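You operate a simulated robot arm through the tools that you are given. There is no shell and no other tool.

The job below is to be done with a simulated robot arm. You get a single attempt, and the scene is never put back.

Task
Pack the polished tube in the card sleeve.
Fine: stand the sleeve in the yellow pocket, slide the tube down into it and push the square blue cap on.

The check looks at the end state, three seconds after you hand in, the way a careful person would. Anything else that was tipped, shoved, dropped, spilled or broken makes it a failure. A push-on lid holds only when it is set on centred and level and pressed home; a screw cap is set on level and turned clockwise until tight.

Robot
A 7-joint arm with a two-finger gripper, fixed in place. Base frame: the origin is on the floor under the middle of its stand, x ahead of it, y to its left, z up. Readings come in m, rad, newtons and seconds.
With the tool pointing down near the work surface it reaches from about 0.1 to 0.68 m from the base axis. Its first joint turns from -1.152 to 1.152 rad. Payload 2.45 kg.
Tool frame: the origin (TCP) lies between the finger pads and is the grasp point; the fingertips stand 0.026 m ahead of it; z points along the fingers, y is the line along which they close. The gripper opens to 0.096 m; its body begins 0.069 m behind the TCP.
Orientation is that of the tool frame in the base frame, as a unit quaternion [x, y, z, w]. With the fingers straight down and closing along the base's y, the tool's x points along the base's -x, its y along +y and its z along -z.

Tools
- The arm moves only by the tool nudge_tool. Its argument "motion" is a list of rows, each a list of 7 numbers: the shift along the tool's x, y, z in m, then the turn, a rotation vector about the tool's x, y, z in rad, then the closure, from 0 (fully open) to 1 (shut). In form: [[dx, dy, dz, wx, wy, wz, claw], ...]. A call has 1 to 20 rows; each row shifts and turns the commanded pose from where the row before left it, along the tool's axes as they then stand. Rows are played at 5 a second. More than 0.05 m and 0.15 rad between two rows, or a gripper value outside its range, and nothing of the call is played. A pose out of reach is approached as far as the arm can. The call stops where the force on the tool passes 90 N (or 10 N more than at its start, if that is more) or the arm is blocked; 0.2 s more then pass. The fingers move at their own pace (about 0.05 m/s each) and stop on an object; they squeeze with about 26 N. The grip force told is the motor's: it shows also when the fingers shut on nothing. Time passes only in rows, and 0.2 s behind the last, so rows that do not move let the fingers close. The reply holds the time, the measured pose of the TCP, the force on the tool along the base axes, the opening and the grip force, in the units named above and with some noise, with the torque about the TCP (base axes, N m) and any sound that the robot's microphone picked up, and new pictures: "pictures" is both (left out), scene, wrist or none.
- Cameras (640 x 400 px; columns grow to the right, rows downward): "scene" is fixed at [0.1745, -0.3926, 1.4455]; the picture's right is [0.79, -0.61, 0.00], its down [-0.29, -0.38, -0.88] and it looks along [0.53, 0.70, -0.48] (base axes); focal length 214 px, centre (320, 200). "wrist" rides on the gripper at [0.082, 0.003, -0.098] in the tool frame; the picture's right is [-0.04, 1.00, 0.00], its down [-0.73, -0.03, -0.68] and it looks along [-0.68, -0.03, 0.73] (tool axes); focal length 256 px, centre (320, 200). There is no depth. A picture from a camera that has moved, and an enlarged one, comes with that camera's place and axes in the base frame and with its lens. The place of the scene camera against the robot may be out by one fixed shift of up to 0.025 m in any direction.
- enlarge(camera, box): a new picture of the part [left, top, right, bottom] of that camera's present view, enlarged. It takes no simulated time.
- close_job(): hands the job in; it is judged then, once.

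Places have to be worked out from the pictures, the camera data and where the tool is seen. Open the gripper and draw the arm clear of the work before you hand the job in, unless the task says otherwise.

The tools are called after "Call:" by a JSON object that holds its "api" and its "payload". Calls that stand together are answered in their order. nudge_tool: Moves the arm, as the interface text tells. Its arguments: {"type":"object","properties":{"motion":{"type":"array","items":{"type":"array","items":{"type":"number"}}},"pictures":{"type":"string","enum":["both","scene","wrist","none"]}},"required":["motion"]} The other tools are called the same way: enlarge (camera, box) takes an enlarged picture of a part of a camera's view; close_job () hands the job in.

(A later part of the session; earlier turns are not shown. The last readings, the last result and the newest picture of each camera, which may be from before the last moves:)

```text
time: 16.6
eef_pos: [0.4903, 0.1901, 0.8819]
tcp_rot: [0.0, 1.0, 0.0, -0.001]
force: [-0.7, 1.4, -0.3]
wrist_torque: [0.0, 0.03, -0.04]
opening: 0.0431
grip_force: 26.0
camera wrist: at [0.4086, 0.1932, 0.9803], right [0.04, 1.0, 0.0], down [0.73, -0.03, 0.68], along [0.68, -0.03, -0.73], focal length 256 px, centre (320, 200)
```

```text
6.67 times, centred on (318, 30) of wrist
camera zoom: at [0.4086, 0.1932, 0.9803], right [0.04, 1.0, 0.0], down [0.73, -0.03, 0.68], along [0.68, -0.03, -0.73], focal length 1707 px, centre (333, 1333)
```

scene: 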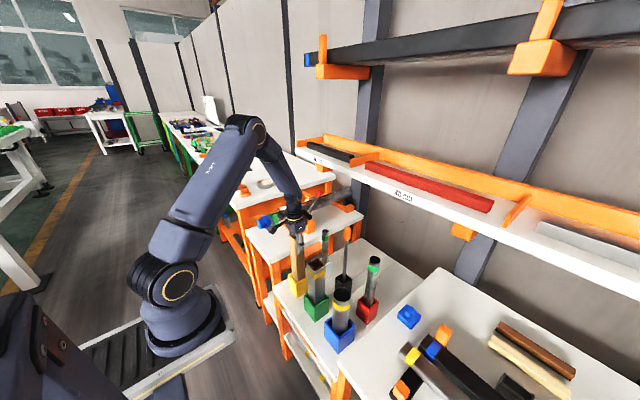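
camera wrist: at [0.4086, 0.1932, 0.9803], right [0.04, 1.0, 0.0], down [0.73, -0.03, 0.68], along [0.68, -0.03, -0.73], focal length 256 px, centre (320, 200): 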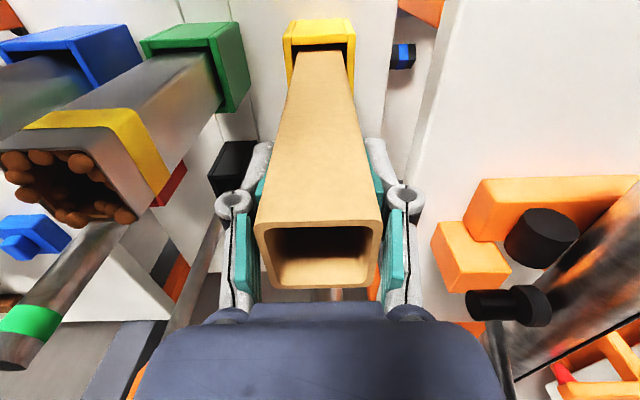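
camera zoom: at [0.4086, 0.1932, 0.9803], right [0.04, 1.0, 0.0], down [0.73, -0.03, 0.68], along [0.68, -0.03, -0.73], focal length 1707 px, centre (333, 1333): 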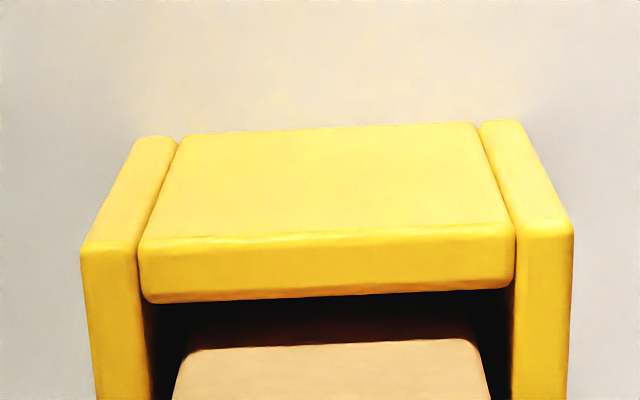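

Centered well (TCP 0.490, 0.190), no contact yet. I continue down in small steps toward the pocket floor (expected at z≈0.62).

Call:
{"api": "nudge_tool", "payload": {"motion": [[0, 0, 0.01, 0, 0, 0, 1], [0, 0, 0.01, 0, 0, 0, 1], [0, 0, 0.004, 0, 0, 0, 1], [0, 0, 0, 0, 0, 0, 1]], "pictures": "wrist"}}

```text
time: 17.6
eef_pos: [0.4925, 0.1896, 0.8599]
tcp_rot: [0.0, 1.0, 0.0, 0.0]
force: [0.2, 0.0, -0.3]
wrist_torque: [0.01, 0.01, 0.03]
opening: 0.0432
grip_force: 26.0
camera wrist: at [0.4101, 0.1929, 0.9569], right [0.04, 1.0, 0.0], down [0.73, -0.03, 0.68], along [0.68, -0.03, -0.73], focal length 256 px, centre (320, 200)
```

wrist: 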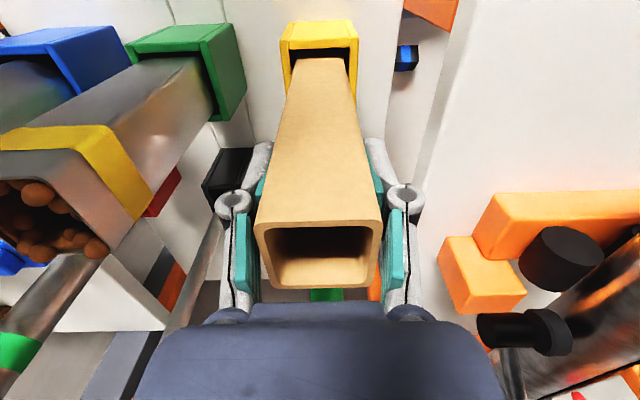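

Still no contact force. I lower further in 3–4 mm steps to feel for the floor.

Call:
{"api": "nudge_tool", "payload": {"motion": [[0.001, 0, 0.004, 0, 0, 0, 1], [0, 0, 0.003, 0, 0, 0, 1], [0, 0, 0, 0, 0, 0, 1]], "pictures": "none"}}

Call:
{"api": "nudge_tool", "payload": {"motion": [[0, 0, 0.003, 0, 0, 0, 1], [0, 0, 0, 0, 0, 0, 1]], "pictures": "none"}}

```text
time: 18.4
eef_pos: [0.4909, 0.1915, 0.8523]
tcp_rot: [-0.001, 1.0, 0.001, 0.001]
force: [-2.4, -1.0, 23.8]
wrist_torque: [-0.08, 0.02, -0.01]
opening: 0.0431
grip_force: 25.9
```

```text
time: 19.0
eef_pos: [0.492, 0.1899, 0.8486]
tcp_rot: [0.001, 1.0, 0.0, 0.0]
force: [0.4, -1.3, 22.9]
wrist_torque: [-0.02, -0.07, 0.0]
opening: 0.0433
grip_force: 25.7
```

Contact at TCP z≈0.8525 (≈23 N, floor at ~0.624): the sleeve is standing on the pocket floor. I open the gripper partially and check.

Call:
{"api": "nudge_tool", "payload": {"motion": [[0, 0, 0, 0, 0, 0, 0.6], [0, 0, 0, 0, 0, 0, 0.25], [0, 0, 0, 0, 0, 0, 0.25], [0, 0, 0, 0, 0, 0, 0.25]]}}

```text
time: 20.0
eef_pos: [0.4887, 0.1895, 0.8489]
tcp_rot: [0.0, 1.0, -0.001, 0.0]
force: [0.5, 0.4, -0.6]
wrist_torque: [0.06, -0.03, 0.02]
opening: 0.0719
grip_force: 0.1
camera wrist: at [0.4085, 0.1933, 0.9456], right [0.04, 1.0, 0.0], down [0.73, -0.03, 0.68], along [0.68, -0.03, -0.73], focal length 256 px, centre (320, 200)
```

scene: 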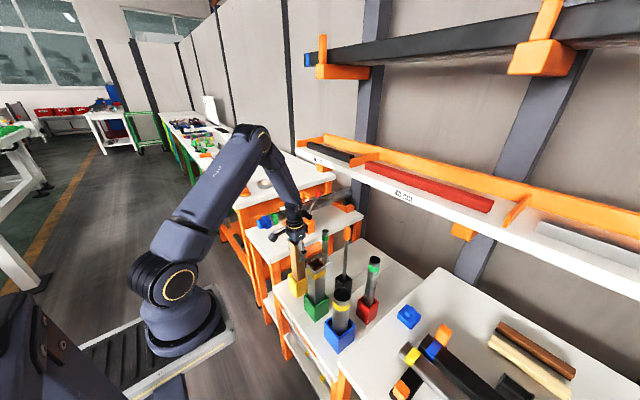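
wrist: 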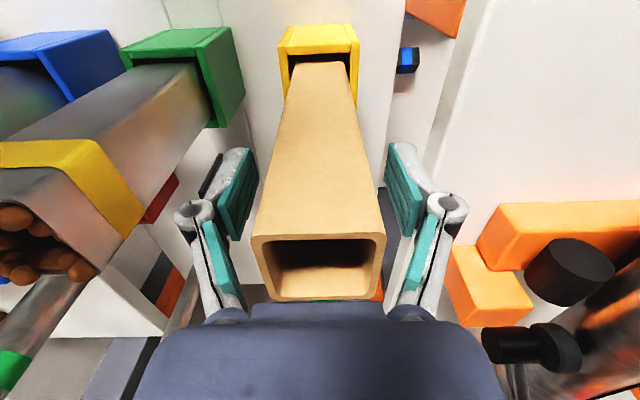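

The sleeve stands freely in the pocket with the fingers clear. I rise straight up, well above it, for a top view.

Call:
{"api": "nudge_tool", "payload": {"motion": [[0, 0, -0.02, 0, 0, 0, 0.25], [0, 0, -0.04, 0, 0, 0, 0.25], [0, 0, -0.04, 0, 0, 0, 0.25], [0, 0, -0.045, 0, 0, 0, 0.25], [0, 0, -0.045, 0, 0, 0, 0.25], [0, 0, -0.045, 0, 0, 0, 0.25], [0, 0, -0.045, 0, 0, 0, 0.25], [0, 0, 0, 0, 0, 0, 0.25]]}}

Call:
{"api": "enlarge", "payload": {"camera": "wrist", "box": [270, 0, 390, 80]}}

Call:
{"api": "enlarge", "payload": {"camera": "wrist", "box": [260, 80, 420, 180]}}

Call:
{"api": "enlarge", "payload": {"camera": "scene", "box": [260, 190, 380, 310]}}

```text
time: 21.8
eef_pos: [0.4884, 0.1856, 1.1291]
tcp_rot: [-0.001, 1.0, -0.001, 0.0]
force: [0.1, 0.9, -0.5]
wrist_torque: [0.01, 0.01, 0.01]
opening: 0.0721
grip_force: 0.0
camera wrist: at [0.4068, 0.188, 1.2262], right [0.04, 1.0, 0.0], down [0.73, -0.03, 0.68], along [0.68, -0.03, -0.73], focal length 256 px, centre (320, 200)
```

scene: 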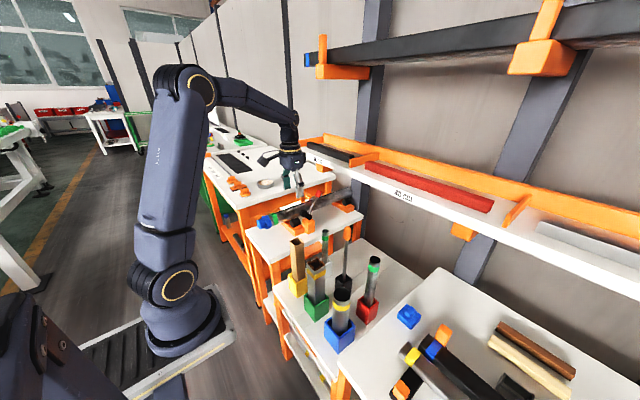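
wrist: 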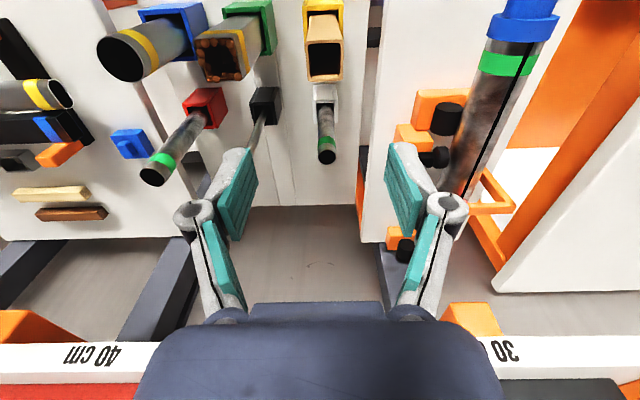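

```text
5.00 times, centred on (330, 40) of wrist
camera zoom: at [0.4068, 0.188, 1.2262], right [0.04, 1.0, 0.0], down [0.73, -0.03, 0.68], along [0.68, -0.03, -0.73], focal length 1280 px, centre (270, 1000)
```

zoom: 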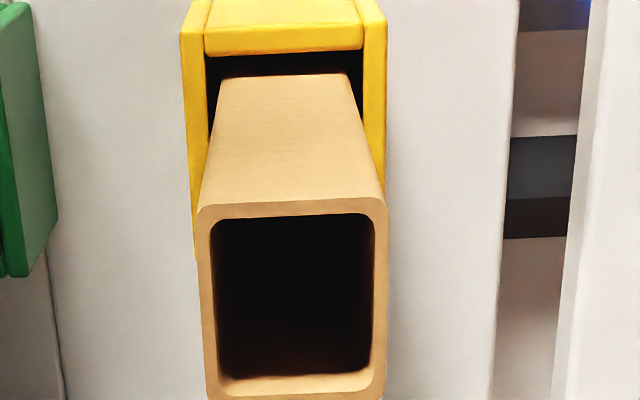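

```text
4.00 times, centred on (340, 130) of wrist
camera zoom: at [0.4068, 0.188, 1.2262], right [0.04, 1.0, 0.0], down [0.73, -0.03, 0.68], along [0.68, -0.03, -0.73], focal length 1024 px, centre (240, 480)
```

zoom: 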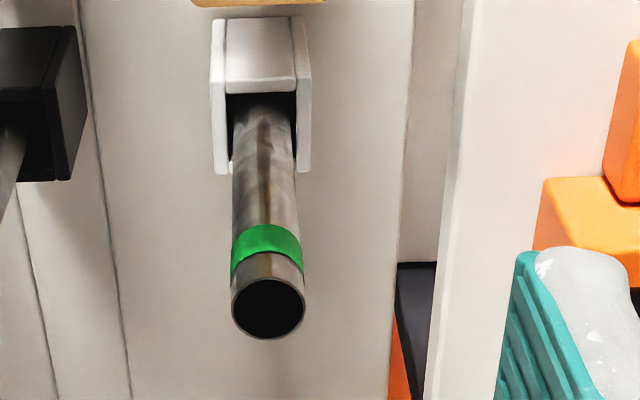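

```text
3.33 times, centred on (320, 250) of scene
camera zoom: at [0.1745, -0.3926, 1.4455], right [0.79, -0.61, 0.0], down [-0.29, -0.38, -0.88], along [0.53, 0.7, -0.48], focal length 715 px, centre (320, 33)
```

zoom: 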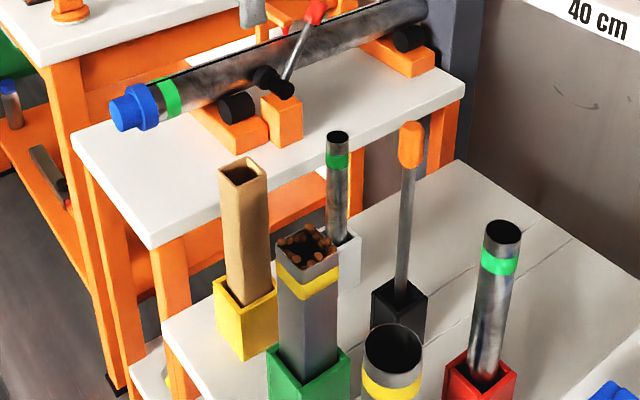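

The sleeve stands upright at (0.4926, 0.190), top ≈0.8945, and the white-pocket tube top is at ≈(0.6365, 0.190, 0.880), ~30 mm diameter. I go above the tube at z=1.0 and look before gripping.

Call:
{"api": "nudge_tool", "payload": {"motion": [[-0.0296, 0.0009, 0.0258, 0, 0, 0, 0.25], [-0.0296, 0.0009, 0.0258, 0, 0, 0, 0.25], [-0.0296, 0.0009, 0.0258, 0, 0, 0, 0.25], [-0.0296, 0.0009, 0.0258, 0, 0, 0, 0.25], [-0.0296, 0.0009, 0.0258, 0, 0, 0, 0.25], [0, 0, 0, 0, 0, 0, 0.25]]}}

Call:
{"api": "enlarge", "payload": {"camera": "wrist", "box": [270, 40, 390, 140]}}

Call:
{"api": "enlarge", "payload": {"camera": "scene", "box": [260, 140, 420, 280]}}

```text
time: 23.2
eef_pos: [0.6347, 0.194, 0.9984]
tcp_rot: [0.001, 1.0, 0.0, -0.001]
force: [0.6, 0.3, 0.1]
wrist_torque: [-0.02, 0.01, 0.0]
opening: 0.0721
grip_force: 0.2
camera wrist: at [0.5537, 0.1975, 1.0969], right [0.04, 1.0, 0.0], down [0.73, -0.03, 0.68], along [0.68, -0.03, -0.73], focal length 256 px, centre (320, 200)
```

scene: 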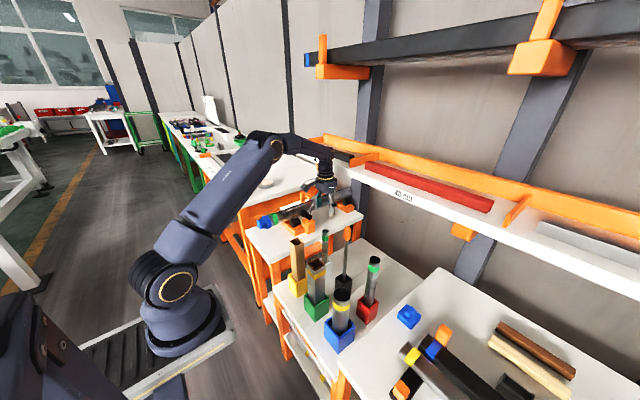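
wrist: 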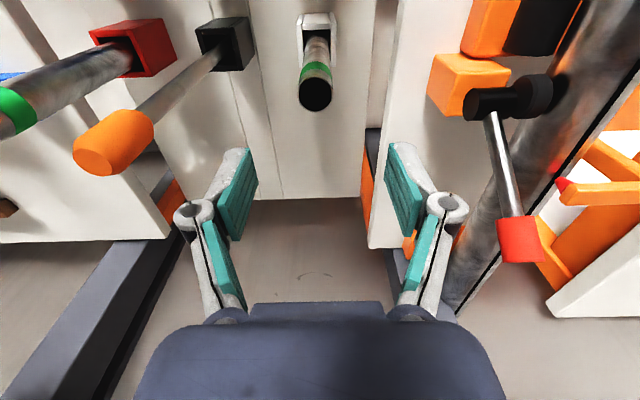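

```text
4.00 times, centred on (330, 90) of wrist
camera zoom: at [0.5537, 0.1975, 1.0969], right [0.04, 1.0, 0.0], down [0.73, -0.03, 0.68], along [0.68, -0.03, -0.73], focal length 1024 px, centre (280, 640)
```

zoom: 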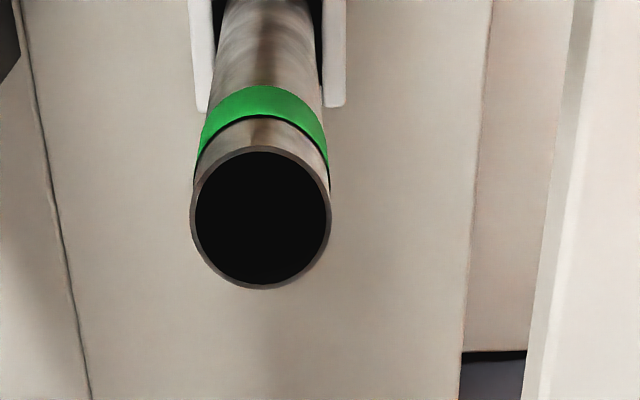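

```text
2.86 times, centred on (340, 210) of scene
camera zoom: at [0.1745, -0.3926, 1.4455], right [0.79, -0.61, 0.0], down [-0.29, -0.38, -0.88], along [0.53, 0.7, -0.48], focal length 613 px, centre (263, 171)
```

zoom: 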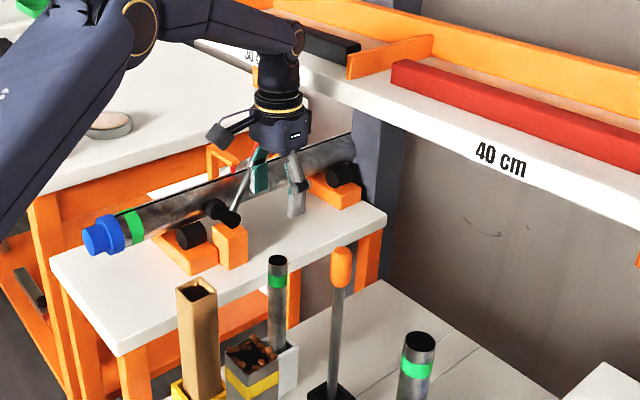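

The tube top measures (0.635, 0.190), so I shift −3 mm in y and descend part way, then verify before gripping.

Call:
{"api": "nudge_tool", "payload": {"motion": [[0, -0.0035, 0.02, 0, 0, 0, 0.25], [0, 0, 0.025, 0, 0, 0, 0.25], [0, 0, 0.025, 0, 0, 0, 0.25], [0, 0, 0, 0, 0, 0, 0.25], [0, 0, 0, 0, 0, 0, 0.25]], "pictures": "wrist"}}

Call:
{"api": "enlarge", "payload": {"camera": "wrist", "box": [260, 80, 380, 180]}}

```text
time: 24.4
eef_pos: [0.6342, 0.193, 0.9264]
tcp_rot: [0.001, 1.0, 0.0, 0.0]
force: [0.0, 0.8, -0.9]
wrist_torque: [0.01, 0.01, -0.04]
opening: 0.0718
grip_force: 0.1
camera wrist: at [0.5537, 0.1957, 1.0245], right [0.04, 1.0, 0.0], down [0.73, -0.03, 0.68], along [0.68, -0.03, -0.73], focal length 256 px, centre (320, 200)
```

wrist: 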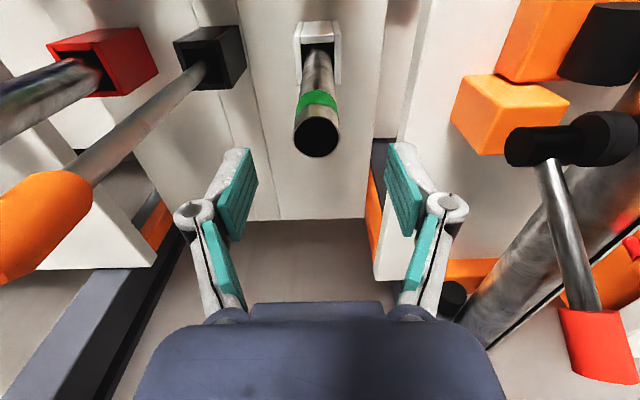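

```text
4.00 times, centred on (320, 130) of wrist
camera zoom: at [0.5537, 0.1957, 1.0245], right [0.04, 1.0, 0.0], down [0.73, -0.03, 0.68], along [0.68, -0.03, -0.73], focal length 1024 px, centre (320, 480)
```

zoom: 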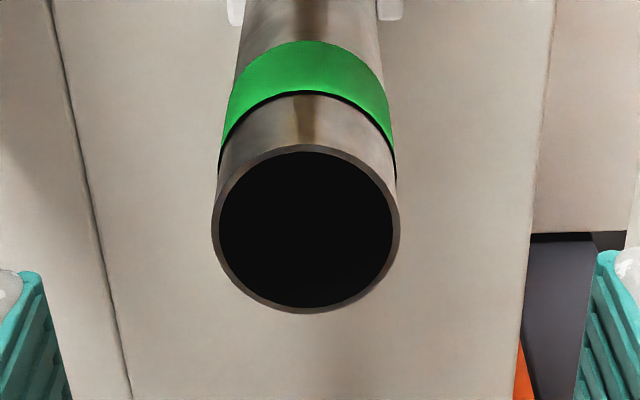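

Tube center confirmed at (0.6345, 0.1903). I shift −2.7 mm in y, lower so the fingertips overlap the top ~22 mm of the tube, and close.

Call:
{"api": "nudge_tool", "payload": {"motion": [[0, -0.0027, 0.01, 0, 0, 0, 0.25], [0, 0, 0.016, 0, 0, 0, 0.25], [0, 0, 0.016, 0, 0, 0, 0.25], [0, 0, 0, 0, 0, 0, 0.25], [0, 0, 0, 0, 0, 0, 0.25]], "pictures": "wrist"}}

Call:
{"api": "enlarge", "payload": {"camera": "wrist", "box": [220, 110, 420, 260]}}

```text
time: 25.6
eef_pos: [0.6378, 0.1884, 0.8901]
tcp_rot: [0.0, 1.0, 0.0, 0.0]
force: [-0.5, 0.8, 0.7]
wrist_torque: [0.0, -0.01, -0.03]
opening: 0.0721
grip_force: 0.1
camera wrist: at [0.5563, 0.1923, 0.9871], right [0.04, 1.0, 0.0], down [0.73, -0.03, 0.68], along [0.68, -0.03, -0.73], focal length 256 px, centre (320, 200)
```

wrist: 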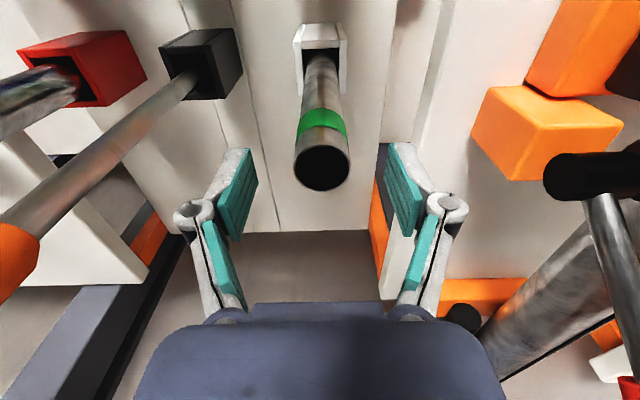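

```text
2.67 times, centred on (320, 185) of wrist
camera zoom: at [0.5563, 0.1923, 0.9871], right [0.04, 1.0, 0.0], down [0.73, -0.03, 0.68], along [0.68, -0.03, -0.73], focal length 683 px, centre (320, 240)
```

zoom: 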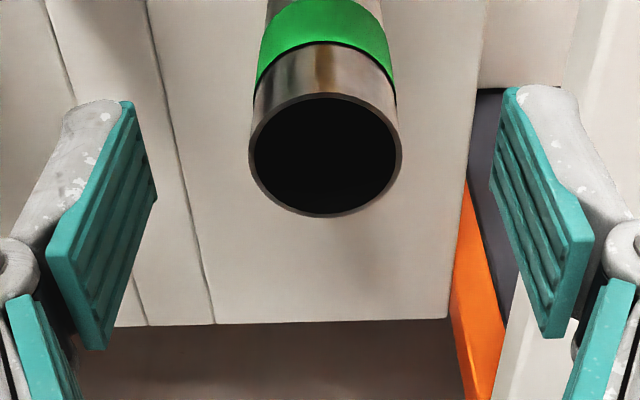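

The tube top sits between the pads with ~14 mm overlap. I lower 8 mm more, trim x/y by ~1.5 mm and close on the tube.

Call:
{"api": "nudge_tool", "payload": {"motion": [[0.0015, 0.0014, 0.008, 0, 0, 0, 0.25], [0, 0, 0, 0, 0, 0, 0.25], [0, 0, 0, 0, 0, 0, 1], [0, 0, 0, 0, 0, 0, 1], [0, 0, 0, 0, 0, 0, 1], [0, 0, 0, 0, 0, 0, 1], [0, 0, 0, 0, 0, 0, 1], [0, 0, 0, 0, 0, 0, 1]]}}

Call:
{"api": "enlarge", "payload": {"camera": "wrist", "box": [220, 110, 420, 260]}}

```text
time: 27.4
eef_pos: [0.635, 0.1903, 0.881]
tcp_rot: [0.001, 1.0, -0.001, 0.0]
force: [-0.5, 0.2, 0.3]
wrist_torque: [0.04, 0.07, 0.0]
opening: 0.0297
grip_force: 26.3
camera wrist: at [0.5548, 0.1934, 0.9788], right [0.04, 1.0, 0.0], down [0.73, -0.03, 0.68], along [0.68, -0.03, -0.73], focal length 256 px, centre (320, 200)
```

scene: 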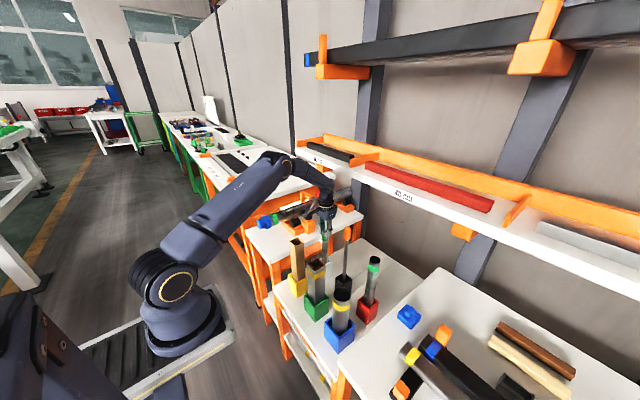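
wrist: 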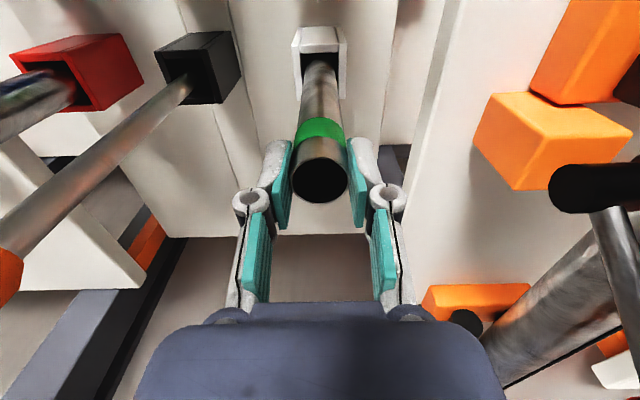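

```text
2.67 times, centred on (320, 185) of wrist
camera zoom: at [0.5548, 0.1934, 0.9788], right [0.04, 1.0, 0.0], down [0.73, -0.03, 0.68], along [0.68, -0.03, -0.73], focal length 683 px, centre (320, 240)
```

zoom: 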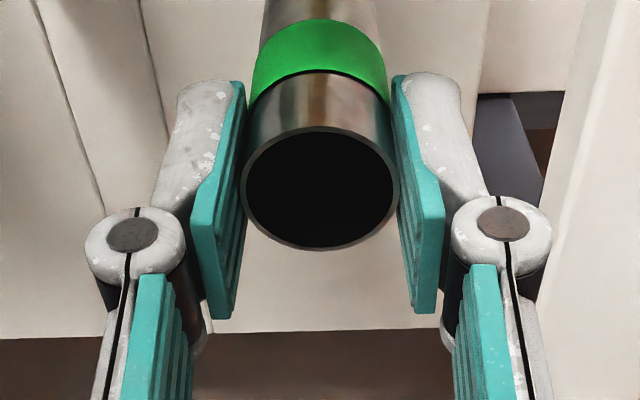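

Gripped at 29.7 mm with 26 N. I lift the tube straight up out of the white pocket, first 0.11 m.

Call:
{"api": "nudge_tool", "payload": {"motion": [[0, 0, -0.01, 0, 0, 0, 1], [0, 0, -0.02, 0, 0, 0, 1], [0, 0, -0.025, 0, 0, 0, 1], [0, 0, -0.03, 0, 0, 0, 1], [0, 0, -0.03, 0, 0, 0, 1], [0, 0, 0, 0, 0, 0, 1]]}}

Call:
{"api": "enlarge", "payload": {"camera": "wrist", "box": [240, 20, 400, 220]}}

Call:
{"api": "enlarge", "payload": {"camera": "scene", "box": [260, 150, 400, 300]}}

```text
time: 28.8
eef_pos: [0.6374, 0.1889, 0.9972]
tcp_rot: [0.0, 1.0, 0.0, 0.0]
force: [0.0, -0.4, -0.9]
wrist_torque: [0.01, 0.01, 0.01]
opening: 0.0299
grip_force: 26.1
camera wrist: at [0.5554, 0.1925, 1.0953], right [0.04, 1.0, 0.0], down [0.73, -0.03, 0.68], along [0.68, -0.03, -0.73], focal length 256 px, centre (320, 200)
```

scene: 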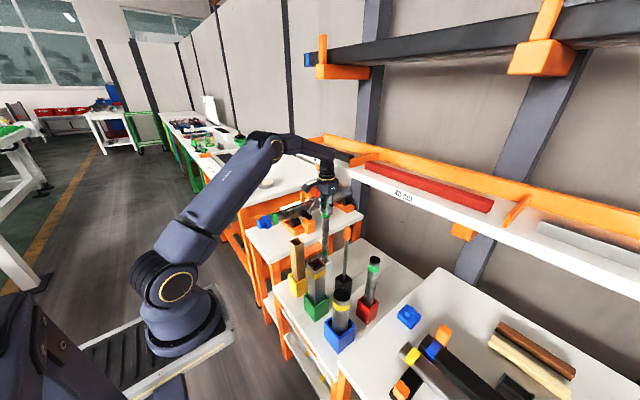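
wrist: 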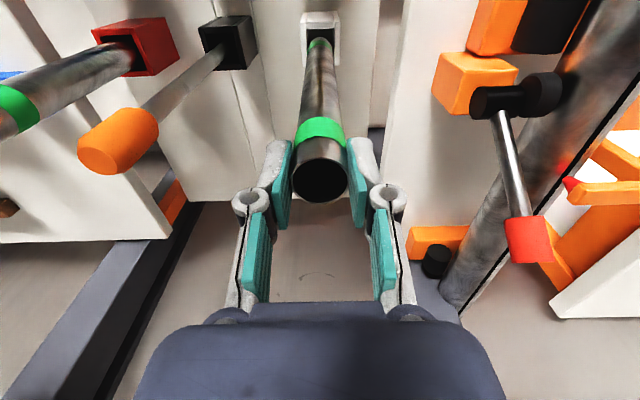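

```text
2.00 times, centred on (320, 120) of wrist
camera zoom: at [0.5554, 0.1925, 1.0953], right [0.04, 1.0, 0.0], down [0.73, -0.03, 0.68], along [0.68, -0.03, -0.73], focal length 512 px, centre (320, 360)
```

zoom: 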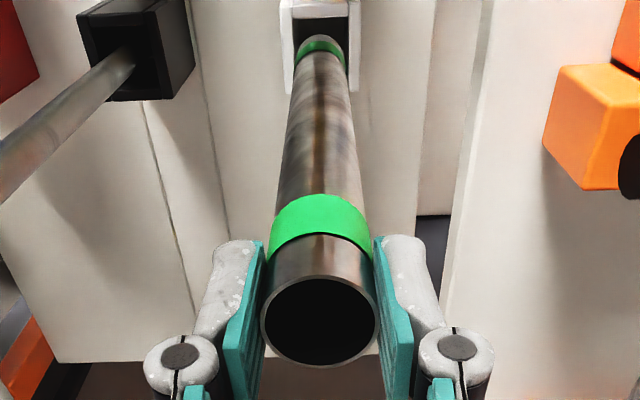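

```text
2.67 times, centred on (330, 225) of scene
camera zoom: at [0.1746, -0.3926, 1.4454], right [0.79, -0.61, 0.0], down [-0.29, -0.38, -0.88], along [0.53, 0.7, -0.48], focal length 572 px, centre (293, 133)
```

zoom: 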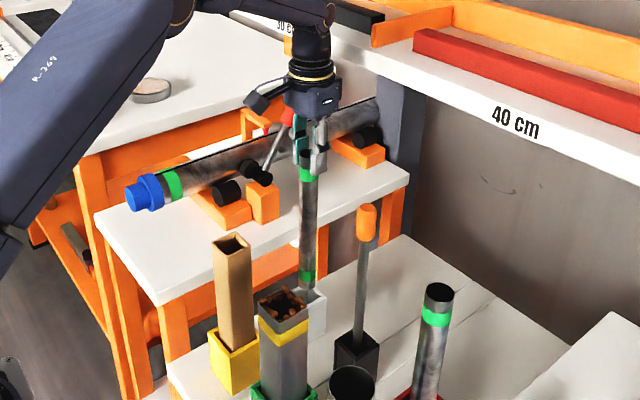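

The tube hangs straight and clear of its pocket. I raise it while drawing back slightly, so its bottom (now ≈0.741) gets above the sleeve top before moving over it.

Call:
{"api": "nudge_tool", "payload": {"motion": [[0, 0, -0.04, 0, 0, 0, 1], [0.005, 0, -0.045, 0, 0, 0, 1], [0.015, 0, -0.045, 0, 0, 0, 1], [0.02, 0, -0.045, 0, 0, 0, 1], [0.02, 0, -0.01, 0, 0, 0, 1], [0, 0, 0, 0, 0, 0, 1]]}}

```text
time: 30.2
eef_pos: [0.5759, 0.1904, 1.178]
tcp_rot: [-0.001, 1.0, 0.0, 0.0]
force: [0.1, -0.4, -2.2]
wrist_torque: [0.0, 0.01, 0.02]
opening: 0.0298
grip_force: 26.0
camera wrist: at [0.4952, 0.1935, 1.2757], right [0.04, 1.0, 0.0], down [0.73, -0.03, 0.68], along [0.68, -0.03, -0.73], focal length 256 px, centre (320, 200)
```

scene: 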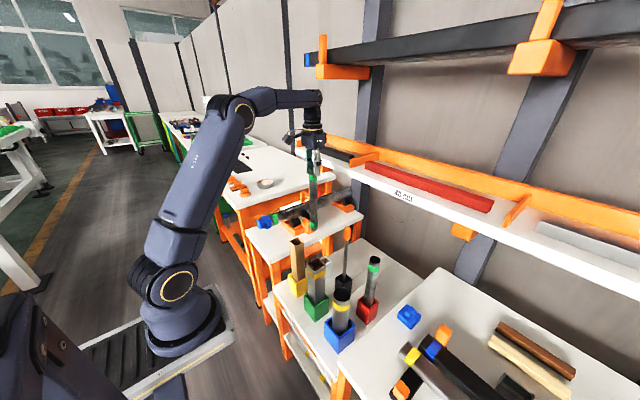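
wrist: 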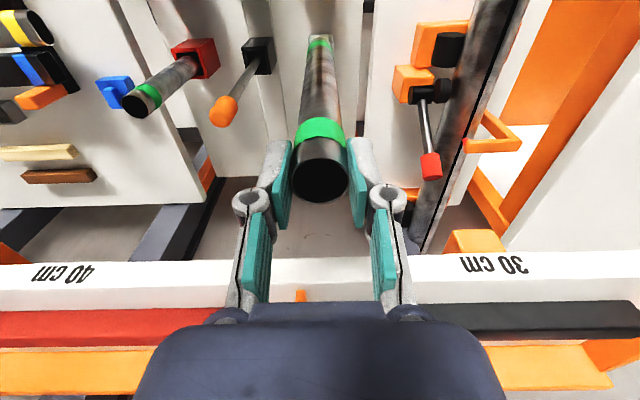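

The tube bottom is at ≈0.922, above the sleeve top (0.8945). I move back over the sleeve axis at (0.4926, 0.190).

Call:
{"api": "nudge_tool", "payload": {"motion": [[0.028, 0, -0.004, 0, 0, 0, 1], [0.028, 0, -0.003, 0, 0, 0, 1], [0.0273, 0, 0, 0, 0, 0, 1], [0, 0, 0, 0, 0, 0, 1], [0, 0, 0, 0, 0, 0, 1]]}}

Call:
{"api": "enlarge", "payload": {"camera": "wrist", "box": [280, 0, 368, 55]}}

Call:
{"api": "enlarge", "payload": {"camera": "scene", "box": [270, 180, 350, 300]}}

```text
time: 31.4
eef_pos: [0.4929, 0.189, 1.1866]
tcp_rot: [0.0, 1.0, -0.001, 0.001]
force: [-0.1, -0.1, -1.5]
wrist_torque: [0.0, -0.02, -0.01]
opening: 0.0299
grip_force: 25.8
camera wrist: at [0.4114, 0.1922, 1.2846], right [0.04, 1.0, 0.0], down [0.73, -0.03, 0.68], along [0.68, -0.03, -0.73], focal length 256 px, centre (320, 200)
```

scene: 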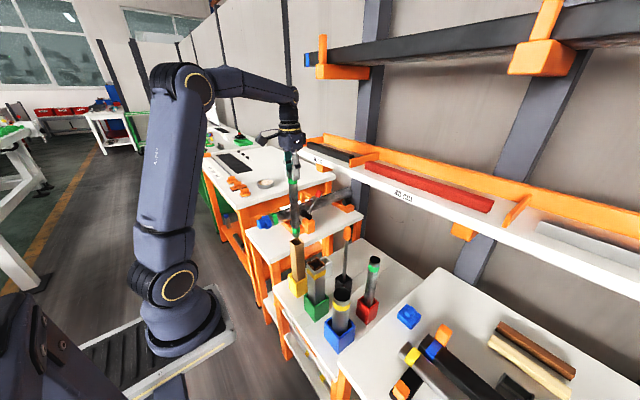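
wrist: 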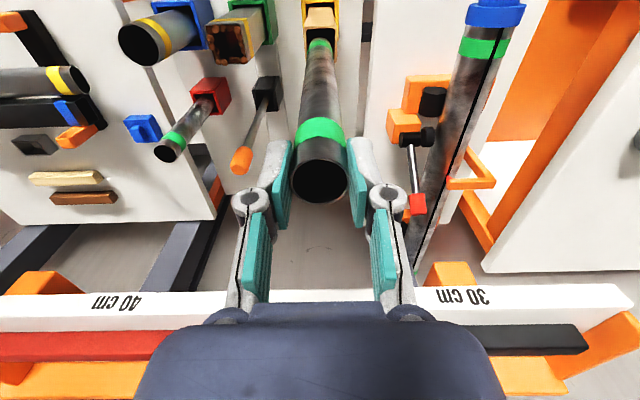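

```text
7.27 times, centred on (324, 28) of wrist
camera zoom: at [0.4114, 0.1922, 1.2846], right [0.04, 1.0, 0.0], down [0.73, -0.03, 0.68], along [0.68, -0.03, -0.73], focal length 1862 px, centre (291, 1454)
```

zoom: 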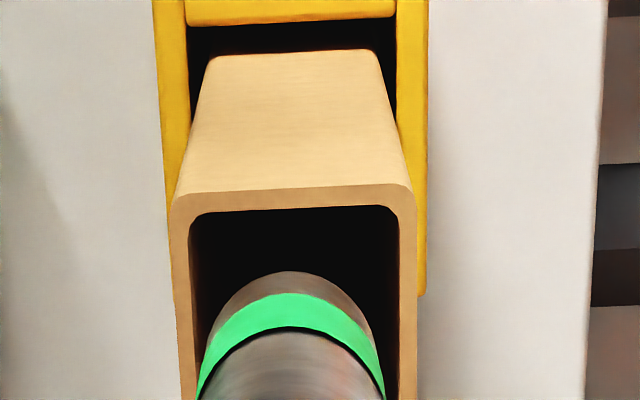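

```text
3.33 times, centred on (310, 240) of scene
camera zoom: at [0.1746, -0.3926, 1.4455], right [0.79, -0.61, 0.0], down [-0.29, -0.38, -0.88], along [0.53, 0.7, -0.48], focal length 715 px, centre (353, 67)
```

zoom: 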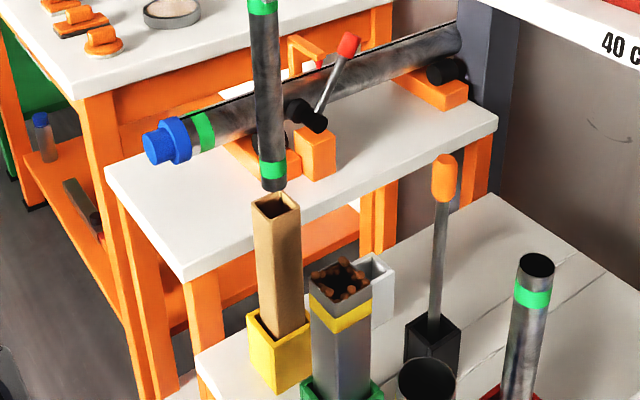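

Tube bottom ≈(0.4923, 0.1894), sleeve mouth center ≈(0.4933, 0.1902): within ~1 mm, clearance about 3 mm. I trim and lower the tube end just into the mouth.

Call:
{"api": "nudge_tool", "payload": {"motion": [[-0.001, 0.0008, 0.01, 0, 0, 0, 1], [0, 0, 0.012, 0, 0, 0, 1], [0, 0, 0.012, 0, 0, 0, 1], [0, 0, 0, 0, 0, 0, 1], [0, 0, 0, 0, 0, 0, 1]]}}

Call:
{"api": "enlarge", "payload": {"camera": "wrist", "box": [280, 0, 368, 55]}}

Call:
{"api": "enlarge", "payload": {"camera": "scene", "box": [270, 200, 334, 296]}}

```text
time: 32.6
eef_pos: [0.4923, 0.1898, 1.1524]
tcp_rot: [0.0, 1.0, 0.0, -0.001]
force: [-0.1, -0.9, -3.0]
wrist_torque: [0.01, -0.01, 0.01]
opening: 0.0297
grip_force: 26.1
camera wrist: at [0.412, 0.1926, 1.2503], right [0.04, 1.0, 0.0], down [0.73, -0.03, 0.68], along [0.68, -0.03, -0.73], focal length 256 px, centre (320, 200)
```

scene: 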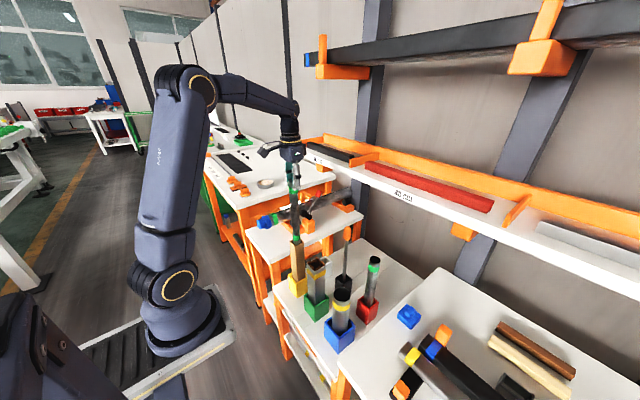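
wrist: 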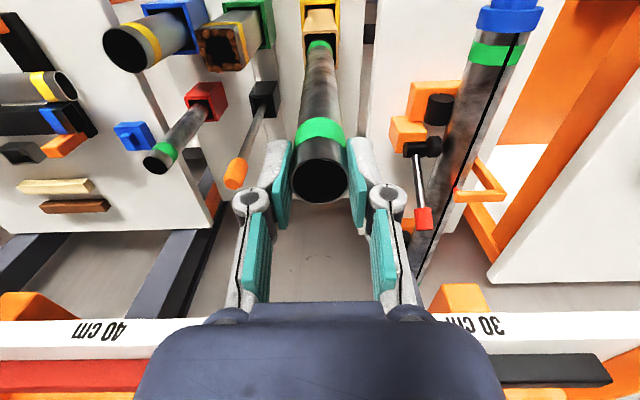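

```text
7.27 times, centred on (324, 28) of wrist
camera zoom: at [0.412, 0.1926, 1.2503], right [0.04, 1.0, 0.0], down [0.73, -0.03, 0.68], along [0.68, -0.03, -0.73], focal length 1862 px, centre (291, 1454)
```

zoom: 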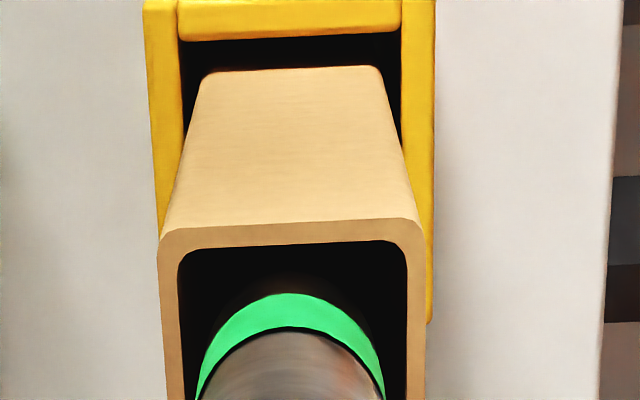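

```text
4.17 times, centred on (302, 248) of scene
camera zoom: at [0.1746, -0.3926, 1.4455], right [0.79, -0.61, 0.0], down [-0.29, -0.38, -0.88], along [0.53, 0.7, -0.48], focal length 894 px, centre (395, 0)
```

zoom: 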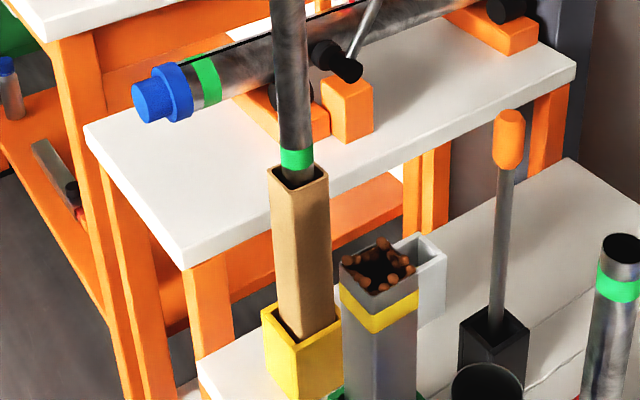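

The tube end has entered the sleeve mouth with no contact force. I lower in stages, watching force and drift.

Call:
{"api": "nudge_tool", "payload": {"motion": [[0, 0, 0.015, 0, 0, 0, 1], [0, 0, 0.015, 0, 0, 0, 1], [0, 0, 0.015, 0, 0, 0, 1], [0, 0, 0.015, 0, 0, 0, 1], [0, 0, 0, 0, 0, 0, 1]], "pictures": "none"}}

```text
time: 33.8
eef_pos: [0.4928, 0.1879, 1.0934]
tcp_rot: [0.0, 1.0, -0.001, -0.001]
force: [-0.4, -0.3, -1.6]
wrist_torque: [0.0, 0.04, 0.02]
opening: 0.0298
grip_force: 25.6
```

No contact; y drifted to 0.188, so I trim +2 mm and continue down.

Call:
{"api": "nudge_tool", "payload": {"motion": [[0, 0.002, 0.01, 0, 0, 0, 1], [0, 0, 0.015, 0, 0, 0, 1], [0, 0, 0.015, 0, 0, 0, 1], [0, 0, 0.015, 0, 0, 0, 1], [0, 0, 0, 0, 0, 0, 1]]}}

Call:
{"api": "enlarge", "payload": {"camera": "wrist", "box": [260, 0, 400, 210]}}

```text
time: 35.0
eef_pos: [0.4958, 0.1908, 1.038]
tcp_rot: [0.001, 1.0, 0.001, 0.001]
force: [1.0, -0.2, -1.8]
wrist_torque: [-0.01, 0.01, -0.01]
opening: 0.0296
grip_force: 26.1
camera wrist: at [0.414, 0.1938, 1.1361], right [0.04, 1.0, 0.0], down [0.73, -0.03, 0.68], along [0.68, -0.03, -0.73], focal length 256 px, centre (320, 200)
```

scene: 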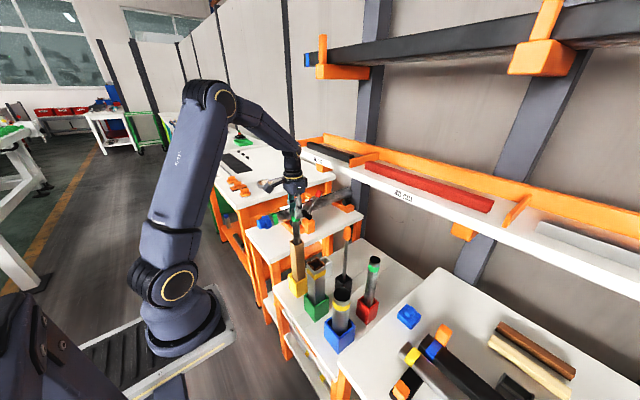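
wrist: 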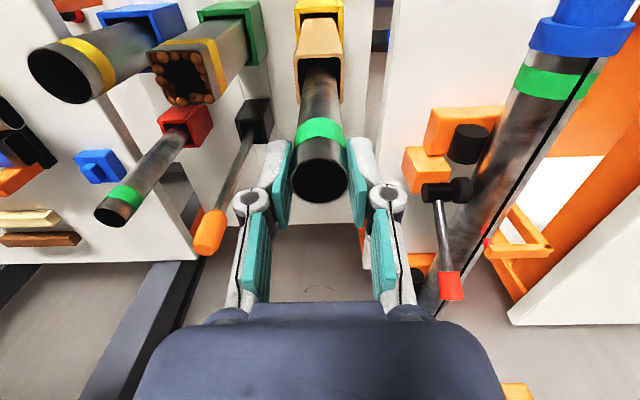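

```text
1.90 times, centred on (330, 105) of wrist
camera zoom: at [0.414, 0.1938, 1.1361], right [0.04, 1.0, 0.0], down [0.73, -0.03, 0.68], along [0.68, -0.03, -0.73], focal length 488 px, centre (301, 381)
```

zoom: 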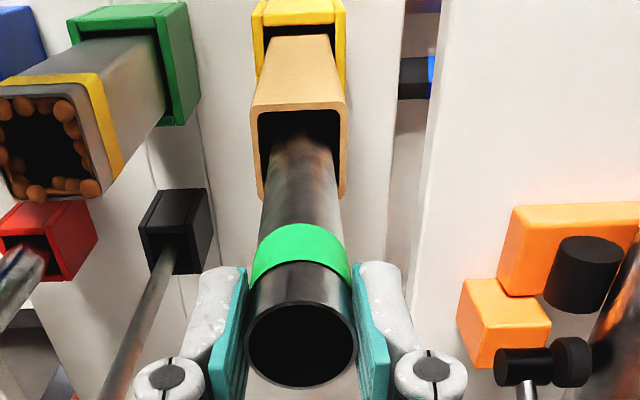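

The tube slides in freely. I trim x by −2 mm and keep lowering to bring the fingertips just above the sleeve top (TCP ≈0.93).

Call:
{"api": "nudge_tool", "payload": {"motion": [[0.002, 0, 0.015, 0, 0, 0, 1], [0, 0, 0.018, 0, 0, 0, 1], [0, 0, 0.018, 0, 0, 0, 1], [0, 0, 0.018, 0, 0, 0, 1], [0, 0, 0.015, 0, 0, 0, 1], [0, 0, 0, 0, 0, 0, 1]]}}

Call:
{"api": "enlarge", "payload": {"camera": "wrist", "box": [240, 60, 400, 220]}}

Call:
{"api": "enlarge", "payload": {"camera": "scene", "box": [270, 180, 350, 300]}}

```text
time: 36.4
eef_pos: [0.4915, 0.1932, 0.9526]
tcp_rot: [0.0, 1.0, 0.001, 0.0]
force: [-0.4, 0.6, -2.0]
wrist_torque: [-0.01, 0.01, 0.02]
opening: 0.0295
grip_force: 26.0
camera wrist: at [0.4102, 0.197, 1.0501], right [0.04, 1.0, 0.0], down [0.73, -0.03, 0.68], along [0.68, -0.03, -0.73], focal length 256 px, centre (320, 200)
```

scene: 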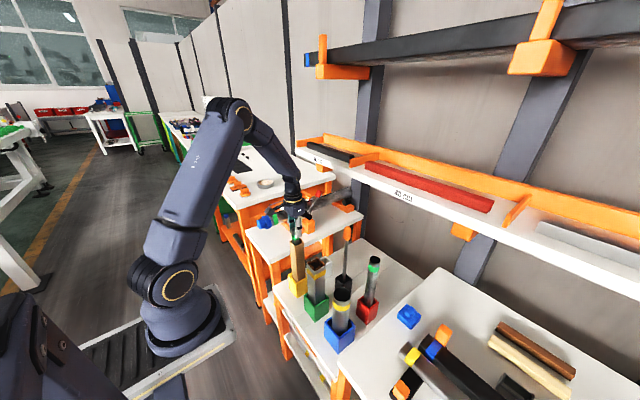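
wrist: 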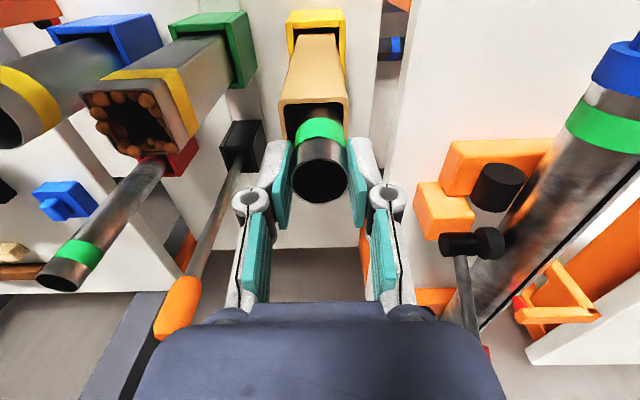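

```text
2.50 times, centred on (320, 140) of wrist
camera zoom: at [0.4102, 0.197, 1.0501], right [0.04, 1.0, 0.0], down [0.73, -0.03, 0.68], along [0.68, -0.03, -0.73], focal length 640 px, centre (320, 350)
```

zoom: 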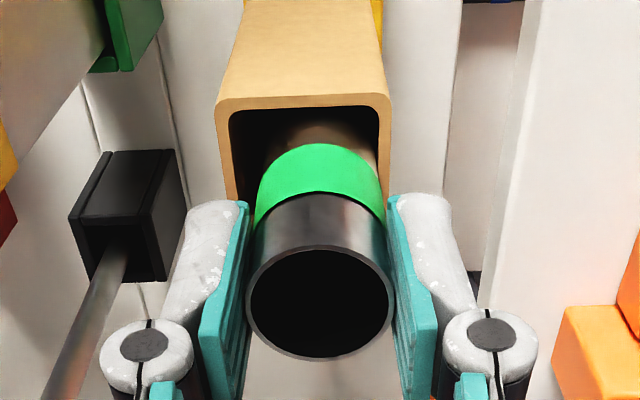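

```text
3.33 times, centred on (310, 240) of scene
camera zoom: at [0.1746, -0.3926, 1.4455], right [0.79, -0.61, 0.0], down [-0.29, -0.38, -0.88], along [0.53, 0.7, -0.48], focal length 715 px, centre (353, 67)
```

zoom: 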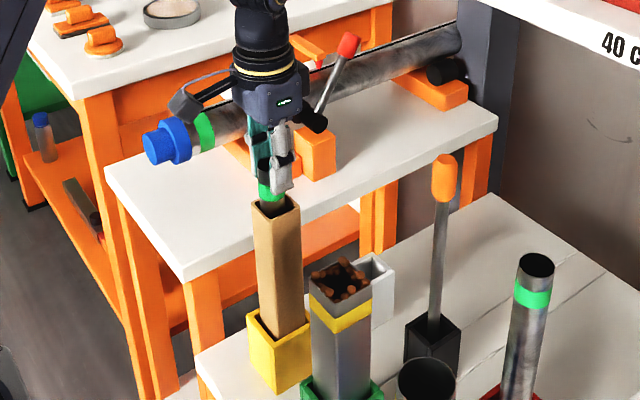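

Tube is in to ~26 mm above the sleeve mouth from the fingertips, drifted +3 mm in y. I trim y and lower another 26 mm, leaving the fingertips just above the sleeve rim.

Call:
{"api": "nudge_tool", "payload": {"motion": [[-0.001, -0.003, 0.01, 0, 0, 0, 1], [0, 0, 0.01, 0, 0, 0, 1], [0, 0, 0.005, 0, 0, 0, 1], [0, 0, 0, 0, 0, 0, 1], [0, 0, 0, 0, 0, 0, 1]], "pictures": "wrist"}}

Call:
{"api": "enlarge", "payload": {"camera": "wrist", "box": [240, 60, 400, 220]}}

```text
time: 37.6
eef_pos: [0.4923, 0.1903, 0.9284]
tcp_rot: [0.001, 1.0, 0.001, 0.001]
force: [0.2, 0.4, -2.0]
wrist_torque: [0.0, 0.01, 0.0]
opening: 0.0298
grip_force: 26.4
camera wrist: at [0.4111, 0.1936, 1.0259], right [0.04, 1.0, 0.0], down [0.73, -0.03, 0.68], along [0.68, -0.03, -0.73], focal length 256 px, centre (320, 200)
```

wrist: 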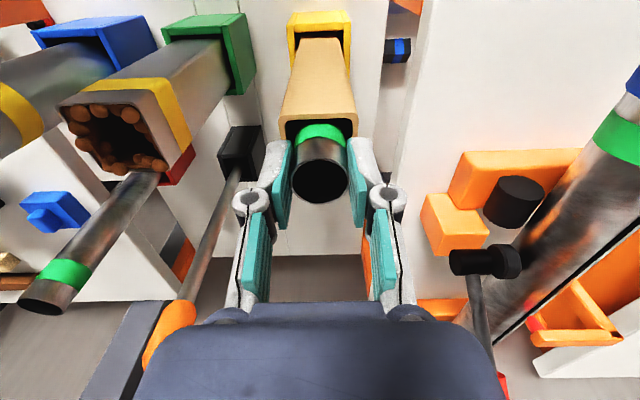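

```text
2.50 times, centred on (320, 140) of wrist
camera zoom: at [0.4111, 0.1936, 1.0259], right [0.04, 1.0, 0.0], down [0.73, -0.03, 0.68], along [0.68, -0.03, -0.73], focal length 640 px, centre (320, 350)
```

zoom: 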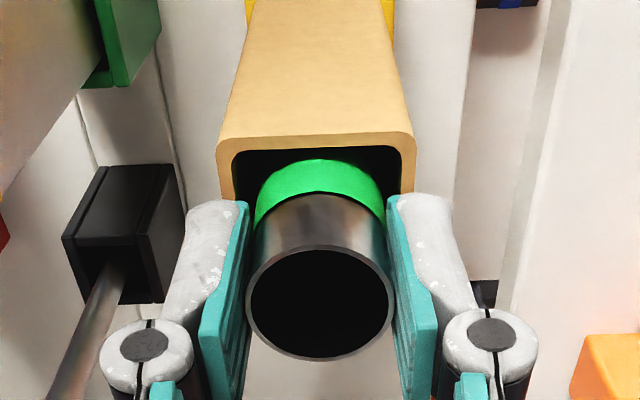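

Fingertips are ~7 mm above the sleeve rim. I lower 4 mm more and then open the fingers so the tube slides the last ~4 cm to the bottom.

Call:
{"api": "nudge_tool", "payload": {"motion": [[0, 0, 0.004, 0, 0, 0, 1], [0, 0, 0, 0, 0, 0, 1], [0, 0, 0, 0, 0, 0, 0.6], [0, 0, 0, 0, 0, 0, 0.4], [0, 0, 0, 0, 0, 0, 0.25], [0, 0, 0, 0, 0, 0, 0.25]]}}

Call:
{"api": "enlarge", "payload": {"camera": "wrist", "box": [240, 60, 400, 220]}}

Call:
{"api": "enlarge", "payload": {"camera": "scene", "box": [270, 180, 350, 300]}}

```text
time: 39.0
eef_pos: [0.4919, 0.1899, 0.9249]
tcp_rot: [0.0, 1.0, 0.0, 0.0]
force: [0.7, 0.6, 1.0]
wrist_torque: [-0.02, -0.03, -0.01]
opening: 0.0718
grip_force: 0.0
camera wrist: at [0.4107, 0.1936, 1.0221], right [0.04, 1.0, 0.0], down [0.73, -0.03, 0.68], along [0.68, -0.03, -0.73], focal length 256 px, centre (320, 200)
```

scene: 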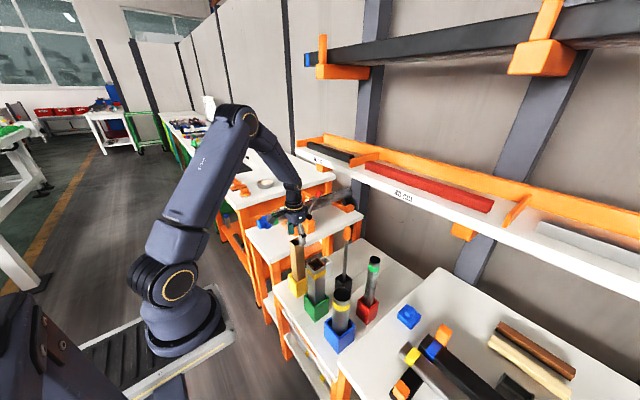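
wrist: 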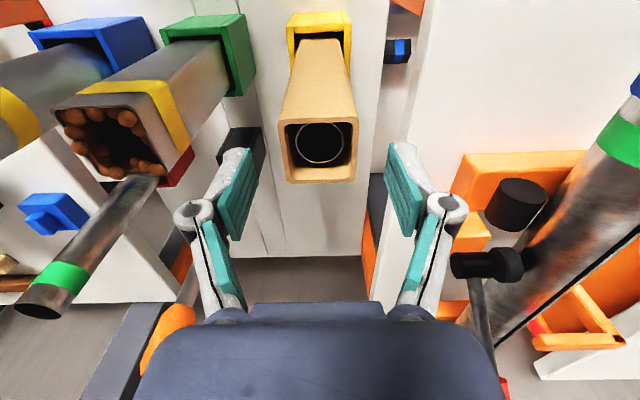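

```text
2.50 times, centred on (320, 140) of wrist
camera zoom: at [0.4107, 0.1936, 1.0221], right [0.04, 1.0, 0.0], down [0.73, -0.03, 0.68], along [0.68, -0.03, -0.73], focal length 640 px, centre (320, 350)
```

zoom: 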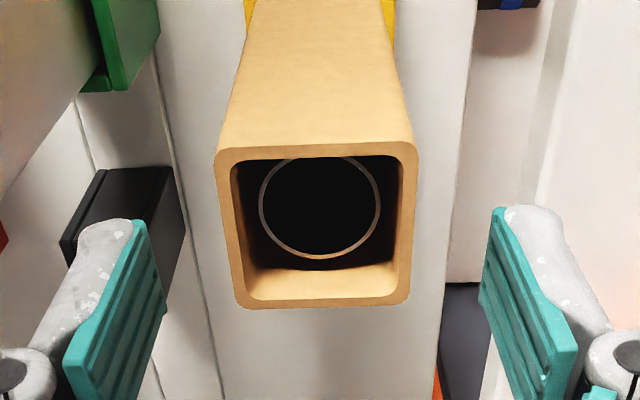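

```text
3.33 times, centred on (310, 240) of scene
camera zoom: at [0.1745, -0.3926, 1.4455], right [0.79, -0.61, 0.0], down [-0.29, -0.38, -0.88], along [0.53, 0.7, -0.48], focal length 715 px, centre (353, 67)
```

zoom: 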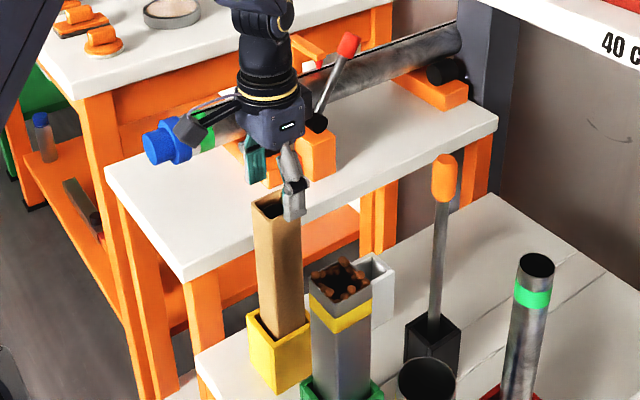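

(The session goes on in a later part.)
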